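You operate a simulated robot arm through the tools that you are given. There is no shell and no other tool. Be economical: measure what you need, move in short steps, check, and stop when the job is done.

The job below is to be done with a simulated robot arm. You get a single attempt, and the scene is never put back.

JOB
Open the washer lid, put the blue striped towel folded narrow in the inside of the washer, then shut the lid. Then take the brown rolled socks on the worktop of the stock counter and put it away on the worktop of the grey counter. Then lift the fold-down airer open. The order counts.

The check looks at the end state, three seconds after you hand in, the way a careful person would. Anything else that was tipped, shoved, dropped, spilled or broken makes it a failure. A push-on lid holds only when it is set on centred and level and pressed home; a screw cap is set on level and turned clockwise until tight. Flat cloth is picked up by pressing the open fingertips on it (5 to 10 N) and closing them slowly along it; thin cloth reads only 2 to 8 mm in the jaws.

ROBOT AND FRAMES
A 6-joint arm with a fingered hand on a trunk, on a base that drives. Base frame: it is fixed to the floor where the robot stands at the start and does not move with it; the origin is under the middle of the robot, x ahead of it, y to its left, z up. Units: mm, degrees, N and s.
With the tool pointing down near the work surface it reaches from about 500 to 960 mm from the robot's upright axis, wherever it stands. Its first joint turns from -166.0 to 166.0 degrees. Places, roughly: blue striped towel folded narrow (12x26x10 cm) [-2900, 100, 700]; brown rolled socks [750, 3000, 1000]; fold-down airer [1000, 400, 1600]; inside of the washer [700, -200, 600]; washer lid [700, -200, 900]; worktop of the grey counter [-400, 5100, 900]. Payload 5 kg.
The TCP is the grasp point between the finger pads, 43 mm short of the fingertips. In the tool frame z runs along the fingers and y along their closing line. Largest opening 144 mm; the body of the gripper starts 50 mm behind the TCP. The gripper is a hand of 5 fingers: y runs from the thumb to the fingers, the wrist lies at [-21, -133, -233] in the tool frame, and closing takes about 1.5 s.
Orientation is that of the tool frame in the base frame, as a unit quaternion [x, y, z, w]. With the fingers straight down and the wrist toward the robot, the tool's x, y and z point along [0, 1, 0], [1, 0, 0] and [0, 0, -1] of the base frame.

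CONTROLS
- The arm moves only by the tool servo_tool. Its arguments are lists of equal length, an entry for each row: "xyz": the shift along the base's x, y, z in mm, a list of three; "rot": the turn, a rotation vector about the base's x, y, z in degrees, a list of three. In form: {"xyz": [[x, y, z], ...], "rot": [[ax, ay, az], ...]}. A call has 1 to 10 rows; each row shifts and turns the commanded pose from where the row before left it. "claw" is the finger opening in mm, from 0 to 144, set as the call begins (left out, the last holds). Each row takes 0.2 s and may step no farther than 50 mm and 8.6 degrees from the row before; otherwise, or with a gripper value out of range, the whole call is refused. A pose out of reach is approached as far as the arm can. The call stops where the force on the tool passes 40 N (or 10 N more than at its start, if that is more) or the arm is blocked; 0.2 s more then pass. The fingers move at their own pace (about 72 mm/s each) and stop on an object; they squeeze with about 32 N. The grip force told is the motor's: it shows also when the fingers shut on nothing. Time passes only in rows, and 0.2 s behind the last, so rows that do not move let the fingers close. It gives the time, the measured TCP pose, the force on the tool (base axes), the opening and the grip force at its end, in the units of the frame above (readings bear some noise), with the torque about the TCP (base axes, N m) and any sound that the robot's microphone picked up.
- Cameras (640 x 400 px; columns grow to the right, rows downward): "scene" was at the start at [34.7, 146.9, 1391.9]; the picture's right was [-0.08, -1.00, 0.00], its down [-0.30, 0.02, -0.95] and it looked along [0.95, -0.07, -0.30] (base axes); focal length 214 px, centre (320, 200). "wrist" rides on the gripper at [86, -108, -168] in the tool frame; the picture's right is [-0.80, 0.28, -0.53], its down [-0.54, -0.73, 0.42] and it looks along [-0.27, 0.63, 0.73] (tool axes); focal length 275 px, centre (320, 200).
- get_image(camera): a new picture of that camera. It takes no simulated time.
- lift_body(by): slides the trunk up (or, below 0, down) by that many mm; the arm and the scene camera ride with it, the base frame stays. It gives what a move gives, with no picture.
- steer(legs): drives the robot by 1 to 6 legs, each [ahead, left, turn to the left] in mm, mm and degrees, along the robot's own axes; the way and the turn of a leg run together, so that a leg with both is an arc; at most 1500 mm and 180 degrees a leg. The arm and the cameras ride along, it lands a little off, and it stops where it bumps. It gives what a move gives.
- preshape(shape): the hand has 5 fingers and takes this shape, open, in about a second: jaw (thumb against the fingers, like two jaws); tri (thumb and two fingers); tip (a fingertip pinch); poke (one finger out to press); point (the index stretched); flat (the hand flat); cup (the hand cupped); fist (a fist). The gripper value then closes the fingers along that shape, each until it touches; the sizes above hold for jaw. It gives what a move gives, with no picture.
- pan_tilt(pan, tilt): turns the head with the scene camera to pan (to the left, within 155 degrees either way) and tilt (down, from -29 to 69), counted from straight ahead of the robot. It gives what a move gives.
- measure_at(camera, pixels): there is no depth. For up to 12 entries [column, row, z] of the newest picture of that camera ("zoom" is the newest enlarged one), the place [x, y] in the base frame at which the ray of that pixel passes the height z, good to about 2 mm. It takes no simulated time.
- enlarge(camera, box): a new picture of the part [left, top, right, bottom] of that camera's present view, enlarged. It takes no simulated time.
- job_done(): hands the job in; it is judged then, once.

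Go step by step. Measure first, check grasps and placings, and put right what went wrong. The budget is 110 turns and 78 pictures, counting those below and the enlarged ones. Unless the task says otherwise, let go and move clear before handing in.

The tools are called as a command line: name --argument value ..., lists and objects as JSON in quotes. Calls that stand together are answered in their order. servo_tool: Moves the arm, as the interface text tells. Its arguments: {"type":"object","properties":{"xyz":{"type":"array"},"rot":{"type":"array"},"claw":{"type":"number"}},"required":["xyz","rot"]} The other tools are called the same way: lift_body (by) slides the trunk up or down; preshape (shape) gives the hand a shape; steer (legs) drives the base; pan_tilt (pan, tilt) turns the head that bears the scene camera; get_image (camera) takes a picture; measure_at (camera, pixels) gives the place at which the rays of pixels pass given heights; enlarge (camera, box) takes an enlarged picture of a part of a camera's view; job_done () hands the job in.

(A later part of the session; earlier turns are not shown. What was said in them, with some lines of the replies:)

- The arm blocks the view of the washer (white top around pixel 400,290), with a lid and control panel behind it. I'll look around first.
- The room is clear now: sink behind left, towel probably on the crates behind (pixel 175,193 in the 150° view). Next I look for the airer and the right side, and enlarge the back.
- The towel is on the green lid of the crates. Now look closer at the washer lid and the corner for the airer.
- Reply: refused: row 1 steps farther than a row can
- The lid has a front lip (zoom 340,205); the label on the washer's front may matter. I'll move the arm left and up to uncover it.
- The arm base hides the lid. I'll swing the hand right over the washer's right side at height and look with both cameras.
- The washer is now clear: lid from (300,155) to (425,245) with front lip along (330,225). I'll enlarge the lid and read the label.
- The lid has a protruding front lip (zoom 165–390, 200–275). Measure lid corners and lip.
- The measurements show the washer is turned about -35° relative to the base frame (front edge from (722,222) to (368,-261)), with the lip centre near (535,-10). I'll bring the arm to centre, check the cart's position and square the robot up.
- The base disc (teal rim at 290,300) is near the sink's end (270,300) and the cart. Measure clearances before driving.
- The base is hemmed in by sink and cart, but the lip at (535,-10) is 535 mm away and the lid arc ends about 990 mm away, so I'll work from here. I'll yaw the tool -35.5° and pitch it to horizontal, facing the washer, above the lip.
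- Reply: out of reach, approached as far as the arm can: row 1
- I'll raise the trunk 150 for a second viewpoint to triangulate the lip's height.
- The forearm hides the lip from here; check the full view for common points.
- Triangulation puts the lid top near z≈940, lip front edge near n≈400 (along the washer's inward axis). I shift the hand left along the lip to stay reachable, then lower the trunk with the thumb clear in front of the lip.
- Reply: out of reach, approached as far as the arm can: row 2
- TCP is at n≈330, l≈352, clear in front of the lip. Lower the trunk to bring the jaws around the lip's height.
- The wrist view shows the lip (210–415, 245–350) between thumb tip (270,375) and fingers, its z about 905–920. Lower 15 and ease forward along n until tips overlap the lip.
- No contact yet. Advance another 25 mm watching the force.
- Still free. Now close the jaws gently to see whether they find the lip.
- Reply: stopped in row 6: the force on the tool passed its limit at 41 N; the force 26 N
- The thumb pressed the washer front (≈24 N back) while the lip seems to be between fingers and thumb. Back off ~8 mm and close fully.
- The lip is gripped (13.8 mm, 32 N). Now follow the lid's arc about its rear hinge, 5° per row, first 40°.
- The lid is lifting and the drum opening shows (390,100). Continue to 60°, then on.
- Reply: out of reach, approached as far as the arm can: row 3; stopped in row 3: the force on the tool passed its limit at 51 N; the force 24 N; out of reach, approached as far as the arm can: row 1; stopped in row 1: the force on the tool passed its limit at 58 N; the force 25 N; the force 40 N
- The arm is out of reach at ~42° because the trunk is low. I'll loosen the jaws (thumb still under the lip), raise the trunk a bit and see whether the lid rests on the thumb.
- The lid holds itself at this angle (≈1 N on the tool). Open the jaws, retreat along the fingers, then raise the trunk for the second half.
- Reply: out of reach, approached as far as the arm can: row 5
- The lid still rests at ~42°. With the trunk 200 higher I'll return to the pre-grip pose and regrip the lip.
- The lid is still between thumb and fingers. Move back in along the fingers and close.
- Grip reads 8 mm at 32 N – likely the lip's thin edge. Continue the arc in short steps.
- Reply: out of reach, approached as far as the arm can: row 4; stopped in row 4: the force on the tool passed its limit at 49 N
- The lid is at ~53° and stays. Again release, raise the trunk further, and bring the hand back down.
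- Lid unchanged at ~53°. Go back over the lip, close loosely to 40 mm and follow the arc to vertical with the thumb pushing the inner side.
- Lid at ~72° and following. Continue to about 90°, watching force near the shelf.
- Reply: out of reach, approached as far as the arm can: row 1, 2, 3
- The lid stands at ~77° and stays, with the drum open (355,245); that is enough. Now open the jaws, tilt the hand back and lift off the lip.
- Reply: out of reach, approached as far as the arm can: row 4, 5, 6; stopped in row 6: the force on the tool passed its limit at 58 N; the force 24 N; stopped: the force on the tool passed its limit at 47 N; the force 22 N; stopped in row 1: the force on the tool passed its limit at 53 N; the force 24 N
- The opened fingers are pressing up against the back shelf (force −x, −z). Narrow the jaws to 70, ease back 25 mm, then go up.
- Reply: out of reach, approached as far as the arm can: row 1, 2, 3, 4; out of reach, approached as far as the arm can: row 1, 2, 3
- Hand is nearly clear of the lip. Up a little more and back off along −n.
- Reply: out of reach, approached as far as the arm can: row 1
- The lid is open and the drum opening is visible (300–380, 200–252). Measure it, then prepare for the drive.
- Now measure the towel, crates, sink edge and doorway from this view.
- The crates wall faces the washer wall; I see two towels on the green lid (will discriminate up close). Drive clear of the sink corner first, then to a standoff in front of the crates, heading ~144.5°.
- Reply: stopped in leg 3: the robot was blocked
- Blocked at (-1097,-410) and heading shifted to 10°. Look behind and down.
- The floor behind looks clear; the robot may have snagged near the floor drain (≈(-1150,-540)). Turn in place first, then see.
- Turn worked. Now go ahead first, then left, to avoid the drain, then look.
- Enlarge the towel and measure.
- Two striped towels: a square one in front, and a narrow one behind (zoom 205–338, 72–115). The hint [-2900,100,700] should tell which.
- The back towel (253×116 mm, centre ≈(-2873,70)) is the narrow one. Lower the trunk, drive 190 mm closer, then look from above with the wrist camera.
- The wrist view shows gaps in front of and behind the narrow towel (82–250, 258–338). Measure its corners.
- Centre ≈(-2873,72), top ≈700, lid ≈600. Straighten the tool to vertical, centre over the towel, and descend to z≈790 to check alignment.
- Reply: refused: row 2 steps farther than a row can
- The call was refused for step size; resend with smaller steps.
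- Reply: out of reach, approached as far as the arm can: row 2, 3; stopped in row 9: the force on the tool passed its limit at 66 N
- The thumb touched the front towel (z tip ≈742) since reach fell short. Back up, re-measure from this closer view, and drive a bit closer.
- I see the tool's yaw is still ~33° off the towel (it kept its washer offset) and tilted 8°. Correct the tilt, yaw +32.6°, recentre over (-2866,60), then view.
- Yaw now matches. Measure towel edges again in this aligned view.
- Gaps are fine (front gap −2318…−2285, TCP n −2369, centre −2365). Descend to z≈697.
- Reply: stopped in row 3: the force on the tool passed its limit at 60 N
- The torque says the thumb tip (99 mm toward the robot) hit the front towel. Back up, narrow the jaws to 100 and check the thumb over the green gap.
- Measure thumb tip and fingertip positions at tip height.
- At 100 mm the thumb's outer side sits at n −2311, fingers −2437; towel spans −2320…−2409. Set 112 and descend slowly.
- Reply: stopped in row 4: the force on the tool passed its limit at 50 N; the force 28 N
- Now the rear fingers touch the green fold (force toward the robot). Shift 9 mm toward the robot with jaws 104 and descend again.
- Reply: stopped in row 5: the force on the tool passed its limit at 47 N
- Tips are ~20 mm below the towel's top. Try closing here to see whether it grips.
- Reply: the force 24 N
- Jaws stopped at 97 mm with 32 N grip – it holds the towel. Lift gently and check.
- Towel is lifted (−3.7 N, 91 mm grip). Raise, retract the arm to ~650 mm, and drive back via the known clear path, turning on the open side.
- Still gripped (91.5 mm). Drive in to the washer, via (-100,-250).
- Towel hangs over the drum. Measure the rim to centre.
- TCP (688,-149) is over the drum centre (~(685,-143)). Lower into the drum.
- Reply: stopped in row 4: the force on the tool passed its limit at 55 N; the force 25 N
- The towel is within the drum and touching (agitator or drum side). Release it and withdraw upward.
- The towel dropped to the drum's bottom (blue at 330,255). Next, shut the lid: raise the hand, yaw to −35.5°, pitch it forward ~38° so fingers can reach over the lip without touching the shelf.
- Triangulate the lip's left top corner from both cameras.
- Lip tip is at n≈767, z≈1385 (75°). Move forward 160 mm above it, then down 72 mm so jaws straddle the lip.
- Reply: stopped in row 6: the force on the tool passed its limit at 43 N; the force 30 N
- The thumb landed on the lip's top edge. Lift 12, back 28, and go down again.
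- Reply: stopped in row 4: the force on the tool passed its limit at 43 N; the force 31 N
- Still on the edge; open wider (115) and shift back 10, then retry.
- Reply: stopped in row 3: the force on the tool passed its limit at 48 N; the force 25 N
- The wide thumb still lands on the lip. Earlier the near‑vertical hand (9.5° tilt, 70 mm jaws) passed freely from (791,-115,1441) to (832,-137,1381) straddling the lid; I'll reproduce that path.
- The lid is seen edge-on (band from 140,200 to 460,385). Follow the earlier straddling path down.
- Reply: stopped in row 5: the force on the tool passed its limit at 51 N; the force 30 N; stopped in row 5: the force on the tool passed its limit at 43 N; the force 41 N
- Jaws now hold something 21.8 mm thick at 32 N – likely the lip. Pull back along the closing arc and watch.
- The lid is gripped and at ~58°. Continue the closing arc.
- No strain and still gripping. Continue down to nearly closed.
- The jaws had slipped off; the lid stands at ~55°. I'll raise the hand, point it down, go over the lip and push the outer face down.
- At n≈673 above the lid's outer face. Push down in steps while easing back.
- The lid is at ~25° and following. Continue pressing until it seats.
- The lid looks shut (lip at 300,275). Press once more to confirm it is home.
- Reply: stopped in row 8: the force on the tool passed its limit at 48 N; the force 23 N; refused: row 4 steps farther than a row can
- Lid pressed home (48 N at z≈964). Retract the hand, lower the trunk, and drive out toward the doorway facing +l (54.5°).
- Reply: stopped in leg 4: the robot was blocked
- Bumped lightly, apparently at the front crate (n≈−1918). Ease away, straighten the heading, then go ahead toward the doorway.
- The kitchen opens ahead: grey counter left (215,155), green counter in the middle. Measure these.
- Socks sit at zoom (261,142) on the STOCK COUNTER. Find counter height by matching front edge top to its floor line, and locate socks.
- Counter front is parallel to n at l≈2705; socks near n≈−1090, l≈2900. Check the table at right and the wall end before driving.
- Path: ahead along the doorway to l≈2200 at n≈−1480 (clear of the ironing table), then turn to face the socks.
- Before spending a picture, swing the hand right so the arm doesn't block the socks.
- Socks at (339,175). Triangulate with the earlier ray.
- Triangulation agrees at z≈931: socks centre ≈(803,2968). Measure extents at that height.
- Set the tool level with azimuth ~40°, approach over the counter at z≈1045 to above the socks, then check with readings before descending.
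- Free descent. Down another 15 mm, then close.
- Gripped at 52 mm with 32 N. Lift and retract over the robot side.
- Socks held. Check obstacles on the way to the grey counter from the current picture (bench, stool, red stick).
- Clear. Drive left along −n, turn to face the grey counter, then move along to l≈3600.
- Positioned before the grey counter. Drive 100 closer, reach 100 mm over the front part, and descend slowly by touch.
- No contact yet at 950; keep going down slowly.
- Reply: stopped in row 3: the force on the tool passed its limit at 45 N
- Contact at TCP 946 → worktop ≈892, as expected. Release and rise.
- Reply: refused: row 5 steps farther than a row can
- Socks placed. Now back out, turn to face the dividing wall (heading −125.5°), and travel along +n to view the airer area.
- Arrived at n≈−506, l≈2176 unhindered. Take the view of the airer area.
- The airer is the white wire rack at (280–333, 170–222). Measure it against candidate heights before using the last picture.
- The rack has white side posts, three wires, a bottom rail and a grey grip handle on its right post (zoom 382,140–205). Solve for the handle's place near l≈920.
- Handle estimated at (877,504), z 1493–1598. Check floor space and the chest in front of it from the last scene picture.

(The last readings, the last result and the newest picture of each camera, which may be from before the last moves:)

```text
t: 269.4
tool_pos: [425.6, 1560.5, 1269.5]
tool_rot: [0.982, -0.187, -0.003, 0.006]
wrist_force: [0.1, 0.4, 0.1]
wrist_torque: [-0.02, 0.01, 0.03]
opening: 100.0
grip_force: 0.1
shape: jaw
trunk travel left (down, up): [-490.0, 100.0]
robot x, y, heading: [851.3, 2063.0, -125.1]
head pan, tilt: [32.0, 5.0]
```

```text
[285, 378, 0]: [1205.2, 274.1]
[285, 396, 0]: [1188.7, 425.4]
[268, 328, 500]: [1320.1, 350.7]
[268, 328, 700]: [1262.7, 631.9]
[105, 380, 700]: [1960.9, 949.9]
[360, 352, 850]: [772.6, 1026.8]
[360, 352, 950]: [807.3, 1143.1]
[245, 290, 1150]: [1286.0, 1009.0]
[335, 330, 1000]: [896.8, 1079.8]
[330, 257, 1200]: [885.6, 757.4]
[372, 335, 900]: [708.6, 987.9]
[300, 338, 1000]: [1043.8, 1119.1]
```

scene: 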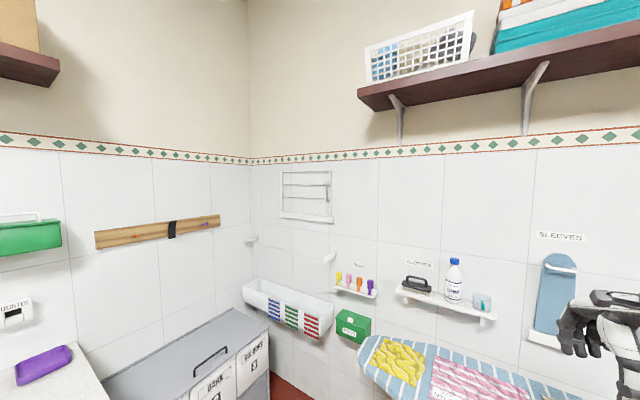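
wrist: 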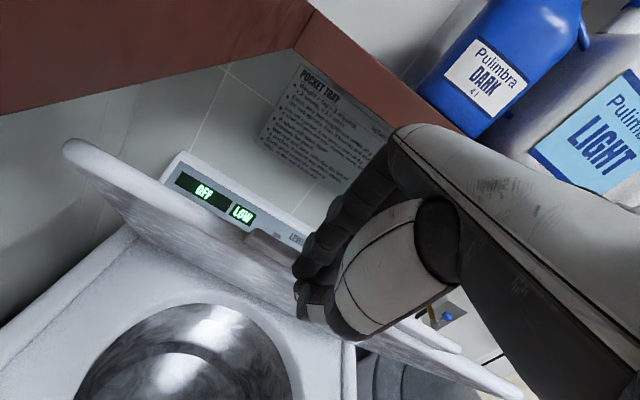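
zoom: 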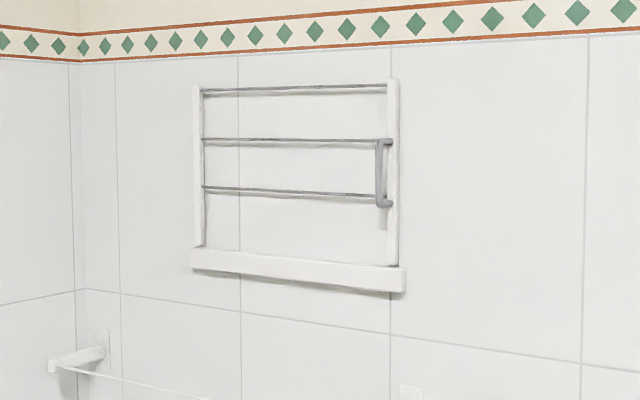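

Space is adequate: stand at n≈330, l≈1720. Drive sideways, raise, and reorient the tool horizontal toward the wall with its closing line horizontal (fingers left).

steer --legs '[[0, 836, 0]]'

servo_tool --xyz '[[0, 0, 15], [0, 0, 15], [0, 0, 15], [0, 0, 15], [0, 0, 15], [0, 0, 15], [0, 0, 15], [0, 0, 15], [0, 0, 15], [0, 0, 15]]' --rot '[[0, 0, -6.95], [0, 0, -6.95], [-6.66, 4.75, 0], [-6.66, 4.75, 0], [-6.66, 4.75, 0], [-6.66, 4.75, 0], [-6.66, 4.75, 0], [-6.66, 4.75, 0], [-6.66, 4.75, 0], [-6.66, 4.75, 0]]'

servo_tool --xyz '[[0, 0, 10], [0, 0, 10], [0, 0, 10], [0, 0, 10], [0, 0, 10], [0, 0, 10], [0, 0, 10], [0, 0, 10], [0, 0, 10], [0, 0, 10]]' --rot '[[-6.66, 4.75, 0], [-6.66, 4.75, 0], [-6.66, 4.75, 0], [4.75, 6.66, 0], [4.75, 6.66, 0], [4.75, 6.66, 0], [4.75, 6.66, 0], [4.75, 6.66, 0], [4.75, 6.66, 0], [4.75, 6.66, 0]]'

servo_tool --xyz '[[0, 0, 7], [0, 0, 7], [0, 0, 7], [0, 0, 7], [0, 0, 0]]' --rot '[[4.75, 6.66, 0], [4.75, 6.66, 0], [4.75, 6.66, 0], [4.75, 6.66, 0], [0, 0, 0]]'

```text
t: 273.3
tool_pos: [1039.8, 1123.0, 1268.8]
tool_rot: [0.982, -0.188, -0.003, 0.005]
wrist_force: [0.8, -1.0, 0.0]
wrist_torque: [0.06, 0.07, -0.01]
opening: 99.8
grip_force: 0.1
shape: jaw
trunk travel left (down, up): [-490.0, 100.0]
robot x, y, heading: [1464.7, 1625.8, -125.1]
head pan, tilt: [32.0, 5.0]
stopped in leg 1: the robot was blocked; the commanded pose is now the measured one
```

```text
t: 275.5
tool_pos: [1053.3, 1115.2, 1403.5]
tool_rot: [0.823, -0.207, -0.204, 0.488]
wrist_force: [-4.5, 3.9, 4.8]
wrist_torque: [0.0, -0.26, 0.21]
opening: 99.7
grip_force: 0.1
shape: jaw
trunk travel left (down, up): [-490.0, 100.0]
robot x, y, heading: [1467.8, 1626.7, -125.6]
head pan, tilt: [32.0, 5.0]
```

```text
t: 277.7
tool_pos: [1005.0, 1185.4, 1598.5]
tool_rot: [0.694, 0.136, -0.509, 0.491]
wrist_force: [-0.6, 0.0, -0.2]
wrist_torque: [0.01, -0.01, 0.0]
opening: 99.8
grip_force: 0.0
shape: jaw
out of reach, approached as far as the arm can: row 2, 3, 4, 5, 6, 7, 8, 9, 10
trunk travel left (down, up): [-490.0, 100.0]
robot x, y, heading: [1465.1, 1625.5, -125.3]
head pan, tilt: [32.0, 5.0]
```

```text
t: 278.9
tool_pos: [1003.9, 1175.8, 1658.2]
tool_rot: [0.628, 0.326, -0.626, 0.328]
wrist_force: [1.0, -0.3, 0.5]
wrist_torque: [0.02, -0.01, -0.01]
opening: 99.8
grip_force: 0.1
shape: jaw
out of reach, approached as far as the arm can: row 1, 2, 3, 4
trunk travel left (down, up): [-490.0, 100.0]
robot x, y, heading: [1470.1, 1626.8, -125.5]
head pan, tilt: [32.0, 5.0]
```

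Tool is now horizontal toward the wall with y along +n, but too close to the body to settle. The base was blocked ~80 mm short; shift right 30 and drive ahead 440.

steer --legs '[[0, -30, 0], [440, 0, 0]]'

servo_tool --xyz '[[0, 0, 0], [0, 0, 0]]' --rot '[[0, 0, 0], [0, 0, 0]]'

```text
t: 282.0
tool_pos: [723.2, 839.0, 1656.4]
tool_rot: [0.628, 0.325, -0.626, 0.328]
wrist_force: [-0.6, -1.0, -0.9]
wrist_torque: [-0.03, 0.01, 0.0]
opening: 99.7
grip_force: 0.1
shape: jaw
trunk travel left (down, up): [-490.0, 100.0]
robot x, y, heading: [1190.4, 1288.6, -125.9]
head pan, tilt: [32.0, 5.0]
```

```text
t: 282.6
tool_pos: [722.3, 838.2, 1657.9]
tool_rot: [0.628, 0.325, -0.626, 0.327]
wrist_force: [0.6, -1.1, 0.2]
wrist_torque: [0.0, 0.02, 0.01]
opening: 99.6
grip_force: 0.1
shape: jaw
trunk travel left (down, up): [-490.0, 100.0]
robot x, y, heading: [1186.7, 1292.3, -125.7]
head pan, tilt: [32.0, 5.0]
```

Move the hand +n toward the handle's column, staying ~160 mm off the wall.

servo_tool --xyz '[[35, -25, 0], [35, -25, 0], [35, -25, 0], [35, -25, 0], [35, -25, 0], [35, -25, 0], [0, 0, 0]]' --rot '[[0, 0, 0], [0, 0, 0], [0, 0, 0], [0, 0, 0], [0, 0, 0], [0, 0, 0], [0, 0, 0]]' --claw 80

```text
t: 284.2
tool_pos: [935.0, 690.9, 1658.1]
tool_rot: [0.629, 0.325, -0.626, 0.326]
wrist_force: [0.2, -1.2, 0.1]
wrist_torque: [-0.01, 0.01, -0.01]
opening: 80.1
grip_force: 0.2
shape: jaw
trunk travel left (down, up): [-490.0, 100.0]
robot x, y, heading: [1186.9, 1286.8, -125.8]
head pan, tilt: [32.0, 5.0]
```

Commanded pose is the measured one. Align to n≈418, z≈1546 and spend the last picture with the wrist camera.

servo_tool --xyz '[[24, -17, -28], [23, -17, -28], [0, 0, -28], [0, 0, -28], [0, 0, 0]]' --rot '[[0, 0, 0], [0, 0, 0], [0, 0, 0], [0, 0, 0], [0, 0, 0]]'

get_image --camera "wrist"

```text
t: 285.4
tool_pos: [980.2, 656.0, 1545.5]
tool_rot: [0.629, 0.325, -0.626, 0.326]
wrist_force: [-0.5, -0.3, 0.0]
wrist_torque: [0.04, 0.01, 0.02]
opening: 80.2
grip_force: 0.1
shape: jaw
trunk travel left (down, up): [-490.0, 100.0]
robot x, y, heading: [1188.1, 1285.7, -125.7]
head pan, tilt: [32.0, 5.0]
```

```text
refused: no pictures are left
```

No pictures remain, so I proceed by touch. Open to 95 and approach the wall along −l, slowly at the end.

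servo_tool --xyz '[[-26, -26, 0], [-21.5, -30, 0], [-21.5, -30, 0], [-14, -20, 0], [-5, -7, 0], [-5, -7, 0], [-5, -7, 0], [-5, -7, 0], [-5, -7, 0]]' --rot '[[0, 0, 0], [0, 0, 0], [0, 0, 0], [0, 0, 0], [0, 0, 0], [0, 0, 0], [0, 0, 0], [0, 0, 0], [0, 0, 0]]' --claw 95

```text
t: 286.4
tool_pos: [908.1, 559.3, 1553.1]
tool_rot: [0.627, 0.327, -0.624, 0.332]
wrist_force: [22.9, 31.7, -11.2]
wrist_torque: [0.22, -0.49, -2.66]
opening: 95.7
grip_force: 0.0
shape: jaw
trunk travel left (down, up): [-490.0, 100.0]
robot x, y, heading: [1185.4, 1289.4, -126.0]
head pan, tilt: [32.0, 5.0]
stopped in row 5: the force on the tool passed its limit at 54 N (the readings are from after the stop); the commanded pose is now the measured one
```

Contact on the thumb side at TCP l≈983 – the wall, so wall is ~l 925 and the handle (n≈385, l≈980) should be between the jaws. Back off slightly and close.

servo_tool --xyz '[[6, 8, 0], [0, 0, 0], [0, 0, 0], [0, 0, 0], [0, 0, 0], [0, 0, 0], [0, 0, 0]]' --rot '[[0, 0, 0], [0, 0, 0], [0, 0, 0], [0, 0, 0], [0, 0, 0], [0, 0, 0], [0, 0, 0]]' --claw 0

```text
t: 288.0
tool_pos: [901.4, 565.0, 1549.3]
tool_rot: [0.628, 0.325, -0.626, 0.33]
wrist_force: [-19.5, 14.1, 0.6]
wrist_torque: [0.0, -0.02, -0.85]
opening: 27.2
grip_force: 32.4
shape: jaw
trunk travel left (down, up): [-490.0, 100.0]
robot x, y, heading: [1189.8, 1293.5, -126.1]
head pan, tilt: [32.0, 5.0]
```

Something fixed is gripped (27 mm, side load −n). Relax sideways and pull outward gently to feel which way it swings.

servo_tool --xyz '[[-6, 4, 0], [-2, 2, 0], [4, 5.5, 0], [6, 8, 0], [6, 8, 0]]' --rot '[[0, 0, 0], [0, 0, 0], [0, 0, 0], [0, 0, 0], [0, 0, 0]]'

```text
t: 289.2
tool_pos: [916.4, 589.1, 1548.8]
tool_rot: [0.629, 0.325, -0.624, 0.33]
wrist_force: [-6.2, 3.3, -1.1]
wrist_torque: [-0.14, 0.19, -0.18]
opening: 24.8
grip_force: 32.5
shape: jaw
trunk travel left (down, up): [-490.0, 100.0]
robot x, y, heading: [1189.7, 1285.8, -125.9]
head pan, tilt: [32.0, 5.0]
```

Moved out 28 mm with little force, still loaded sideways. Pull further straight out and watch the vertical force.

servo_tool --xyz '[[9, 12, 0], [9, 12, 0], [9, 12, 0]]' --rot '[[0, 0, 0], [0, 0, 0], [0, 0, 0]]'

```text
t: 290.0
tool_pos: [937.4, 622.1, 1540.4]
tool_rot: [0.631, 0.328, -0.622, 0.327]
wrist_force: [-16.9, -0.9, -26.8]
wrist_torque: [0.74, -0.24, -0.26]
opening: 24.2
grip_force: 31.8
shape: jaw
trunk travel left (down, up): [-490.0, 100.0]
robot x, y, heading: [1188.5, 1292.8, -126.0]
head pan, tilt: [32.0, 5.0]
5 turns are left
```

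The tool is pulled downward as it comes out: the airer swings out and down on its bottom rail. With 5 turns left, follow that arc now in several short calls.

servo_tool --xyz '[[7, 10, -20], [6, 9, -19], [9, 12, -19]]' --rot '[[0, 0, 0], [0, 0, 0], [0, 0, 0]]'

servo_tool --xyz '[[8, 11, -19], [6, 8, -22], [5, 6.5, -22]]' --rot '[[0, 0, 0], [0, 0, 0], [0, 0, 0]]'

servo_tool --xyz '[[2, 3, -24], [1, 2, -23], [-1, -1, -20]]' --rot '[[0, 0, 0], [0, 0, 0], [0, 0, 0]]'

servo_tool --xyz '[[-2, -2, -20], [-2, -2, -15], [-2, -3, -10]]' --rot '[[0, 0, 0], [0, 0, 0], [0, 0, 0]]'

```text
t: 290.8
tool_pos: [969.7, 656.5, 1503.8]
tool_rot: [0.631, 0.326, -0.623, 0.327]
wrist_force: [-7.9, 9.0, 5.6]
wrist_torque: [-0.51, 0.55, 0.13]
opening: 21.6
grip_force: 31.8
shape: jaw
out of reach, approached as far as the arm can: row 3
trunk travel left (down, up): [-490.0, 100.0]
robot x, y, heading: [1189.0, 1291.1, -125.9]
head pan, tilt: [32.0, 5.0]
```

```text
t: 291.5
tool_pos: [987.1, 672.6, 1477.8]
tool_rot: [0.636, 0.325, -0.624, 0.316]
wrist_force: [-23.4, 1.0, -6.3]
wrist_torque: [0.02, 0.51, 0.59]
opening: 23.5
grip_force: 32.3
shape: jaw
out of reach, approached as far as the arm can: row 1, 2, 3
trunk travel left (down, up): [-490.0, 100.0]
robot x, y, heading: [1185.5, 1290.3, -125.9]
head pan, tilt: [32.0, 5.0]
stopped in row 3: the force on the tool passed its limit at 45 N (the readings are from after the stop); the commanded pose is now the measured one
```

```text
t: 292.0
tool_pos: [991.8, 677.4, 1461.6]
tool_rot: [0.639, 0.325, -0.625, 0.308]
wrist_force: [-25.3, 2.3, -5.0]
wrist_torque: [-0.05, 0.63, 0.64]
opening: 23.9
grip_force: 31.7
shape: jaw
out of reach, approached as far as the arm can: row 1, 2
trunk travel left (down, up): [-490.0, 100.0]
robot x, y, heading: [1188.2, 1292.1, -126.0]
head pan, tilt: [32.0, 5.0]
stopped in row 2: the force on the tool passed its limit at 42 N (the readings are from after the stop); the commanded pose is now the measured one
```

```text
t: 292.6
tool_pos: [995.3, 678.7, 1453.3]
tool_rot: [0.643, 0.323, -0.627, 0.3]
wrist_force: [-24.2, 8.7, -1.9]
wrist_torque: [-0.07, 0.63, 0.48]
opening: 25.7
grip_force: 31.7
shape: jaw
out of reach, approached as far as the arm can: row 1, 2, 3
trunk travel left (down, up): [-490.0, 100.0]
robot x, y, heading: [1184.6, 1290.8, -126.0]
head pan, tilt: [32.0, 5.0]
stopped in row 3: the force on the tool passed its limit at 41 N (the readings are from after the stop); the commanded pose is now the measured one
4 turns are left
```

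Arm reach is the limit, but the remaining arc is nearly vertical, so lower the trunk instead: relieve the side load first, then lower in steps.

servo_tool --xyz '[[-6, 4, 0], [-5, 4, 0]]' --rot '[[0, 0, 0], [0, 0, 0]]'

lift_body --by -40

lift_body --by -40

lift_body --by -30

lift_body --by -20

```text
t: 293.2
tool_pos: [991.8, 681.5, 1451.3]
tool_rot: [0.644, 0.327, -0.622, 0.301]
wrist_force: [-15.3, -4.8, -2.9]
wrist_torque: [0.06, 0.86, 0.72]
opening: 22.2
grip_force: 31.6
shape: jaw
trunk travel left (down, up): [-490.0, 100.0]
robot x, y, heading: [1187.8, 1289.4, -126.1]
head pan, tilt: [32.0, 5.0]
```

```text
t: 294.1
tool_pos: [993.1, 687.0, 1416.0]
tool_rot: [0.642, 0.325, -0.625, 0.303]
wrist_force: [-5.5, 8.3, 6.9]
wrist_torque: [-0.94, 1.71, -0.11]
opening: 21.8
grip_force: 32.5
shape: jaw
trunk travel left (down, up): [-450.0, 140.0]
robot x, y, heading: [1185.8, 1289.0, -126.1]
head pan, tilt: [32.0, 5.0]
```

```text
t: 294.9
tool_pos: [994.5, 689.7, 1379.3]
tool_rot: [0.64, 0.323, -0.628, 0.304]
wrist_force: [-3.7, 16.6, 25.3]
wrist_torque: [-4.33, 3.2, 0.41]
opening: 19.2
grip_force: 32.3
shape: jaw
trunk travel left (down, up): [-410.0, 180.0]
robot x, y, heading: [1189.4, 1286.6, -126.2]
head pan, tilt: [32.0, 5.0]
```

```text
t: 295.4
tool_pos: [992.5, 690.5, 1371.0]
tool_rot: [-0.632, -0.318, 0.636, -0.306]
wrist_force: [-1.2, 3.7, 24.8]
wrist_torque: [-3.79, 2.99, -0.86]
opening: 20.2
grip_force: 32.0
shape: jaw
trunk travel left (down, up): [-388.0, 202.0]
robot x, y, heading: [1187.4, 1291.2, -126.3]
head pan, tilt: [32.0, 5.0]
stopped: the force on the tool passed its limit at 42 N (the readings are from after the stop); the commanded pose is now the measured one
```

```text
t: 296.0
tool_pos: [991.9, 691.5, 1362.4]
tool_rot: [-0.626, -0.315, 0.643, -0.307]
wrist_force: [-2.8, -5.4, 25.6]
wrist_torque: [-3.84, 2.97, -1.38]
opening: 19.6
grip_force: 31.7
shape: jaw
trunk travel left (down, up): [-370.0, 220.0]
robot x, y, heading: [1189.2, 1293.5, -126.1]
head pan, tilt: [32.0, 5.0]
stopped: the force on the tool passed its limit at 41 N (the readings are from after the stop); the commanded pose is now the measured one
3 turns are left
```

Strong resistance with a moment toward the hinge: the airer is at its stop, roughly horizontal (z≈1365). Open the jaws and lift straight up off the handle.

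servo_tool --xyz '[[0, 0, 0], [0, 0, 0], [0, 0, 0], [0, 0, 0]]' --rot '[[0, 0, 0], [0, 0, 0], [0, 0, 0], [0, 0, 0]]' --claw 90

lift_body --by 40

lift_body --by 80

```text
t: 297.0
tool_pos: [992.8, 691.7, 1358.0]
tool_rot: [-0.632, -0.315, 0.638, -0.308]
wrist_force: [-2.6, 15.4, 16.1]
wrist_torque: [-5.22, -0.74, -1.99]
opening: 89.9
grip_force: 0.1
shape: jaw
trunk travel left (down, up): [-370.0, 220.0]
robot x, y, heading: [1186.1, 1290.4, -126.3]
head pan, tilt: [32.0, 5.0]
```

```text
t: 297.9
tool_pos: [991.2, 688.2, 1392.7]
tool_rot: [-0.634, -0.318, 0.636, -0.305]
wrist_force: [-9.6, 1.6, 1.8]
wrist_torque: [-1.67, -0.79, 0.05]
opening: 89.5
grip_force: 0.1
shape: jaw
trunk travel left (down, up): [-410.0, 180.0]
robot x, y, heading: [1184.6, 1287.7, -125.8]
head pan, tilt: [32.0, 5.0]
```

```text
t: 299.0
tool_pos: [992.7, 689.1, 1474.5]
tool_rot: [-0.632, -0.319, 0.636, -0.306]
wrist_force: [0.1, -1.2, -3.2]
wrist_torque: [0.21, 0.09, -0.06]
opening: 89.7
grip_force: 0.0
shape: jaw
trunk travel left (down, up): [-490.0, 100.0]
robot x, y, heading: [1184.9, 1290.5, -125.9]
head pan, tilt: [32.0, 5.0]
2 turns are left
```

A slight −3 N may mean a finger lightly caught the frame. Press it down to its stop once more, rise 25 mm, and back straight away.

lift_body --by -110

lift_body --by 25

steer --legs '[[-250, 0, 0]]'

```text
t: 300.4
tool_pos: [995.7, 692.8, 1369.0]
tool_rot: [-0.63, -0.317, 0.638, -0.309]
wrist_force: [14.2, 20.3, 12.2]
wrist_torque: [-3.93, 0.45, 0.49]
opening: 89.8
grip_force: 0.1
shape: jaw
trunk travel left (down, up): [-380.0, 210.0]
robot x, y, heading: [1188.3, 1289.1, -125.9]
head pan, tilt: [32.0, 5.0]
```

```text
t: 301.2
tool_pos: [993.4, 689.8, 1389.6]
tool_rot: [-0.632, -0.319, 0.637, -0.306]
wrist_force: [6.8, 7.0, 5.6]
wrist_torque: [-1.69, 0.19, 0.17]
opening: 89.9
grip_force: 0.1
shape: jaw
trunk travel left (down, up): [-405.0, 185.0]
robot x, y, heading: [1183.3, 1288.1, -126.3]
head pan, tilt: [32.0, 5.0]
```

```text
t: 303.0
tool_pos: [1141.1, 891.2, 1389.7]
tool_rot: [-0.632, -0.319, 0.637, -0.306]
wrist_force: [-0.9, 0.0, -0.1]
wrist_torque: [0.01, -0.01, 0.0]
opening: 90.0
grip_force: 0.2
shape: jaw
trunk travel left (down, up): [-405.0, 185.0]
robot x, y, heading: [1333.5, 1493.3, -125.8]
head pan, tilt: [32.0, 5.0]
1 turns are left
```

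The hand is clear with no force on it, and this is the last turn, so I am handing in. By the force readings, the towel is shut in the washer, the socks are on the grey counter and the airer is swung out and down to its stop. I had no pictures left to check the socks or the airer. The base was also blocked on three drives, once probably by the black crates; I don't know if anything moved.

job_done

```text
The job is handed in.
```

I handed the job in, but only the washer step was checked by picture. I ran out of pictures before I could look at the socks or the airer.

- **Washer:** the narrow blue striped towel is in the drum. The lid is shut, and I pressed it down with about 48 N to be sure.
- **Socks:** the brown rolled socks are on the grey counter. I set them down by feel, and contact came at the height I expected for the worktop.
- **Airer:** I pulled it by its handle and it swung out and down on its bottom rail, not up. I followed it until it hit what felt like a stop, roughly horizontal. When I let go and rose, I felt a slight pull, so I pressed it down again before backing away. I can't confirm it stayed fully open.
- **Possible bumps:** the base was blocked three times: on the open floor near the drain, probably against the front crate below the towels, and near the cabinets by the airer. I also pressed on the front striped towel and touched the green cloth while reaching for the narrow towel. I don't know whether anything shifted.
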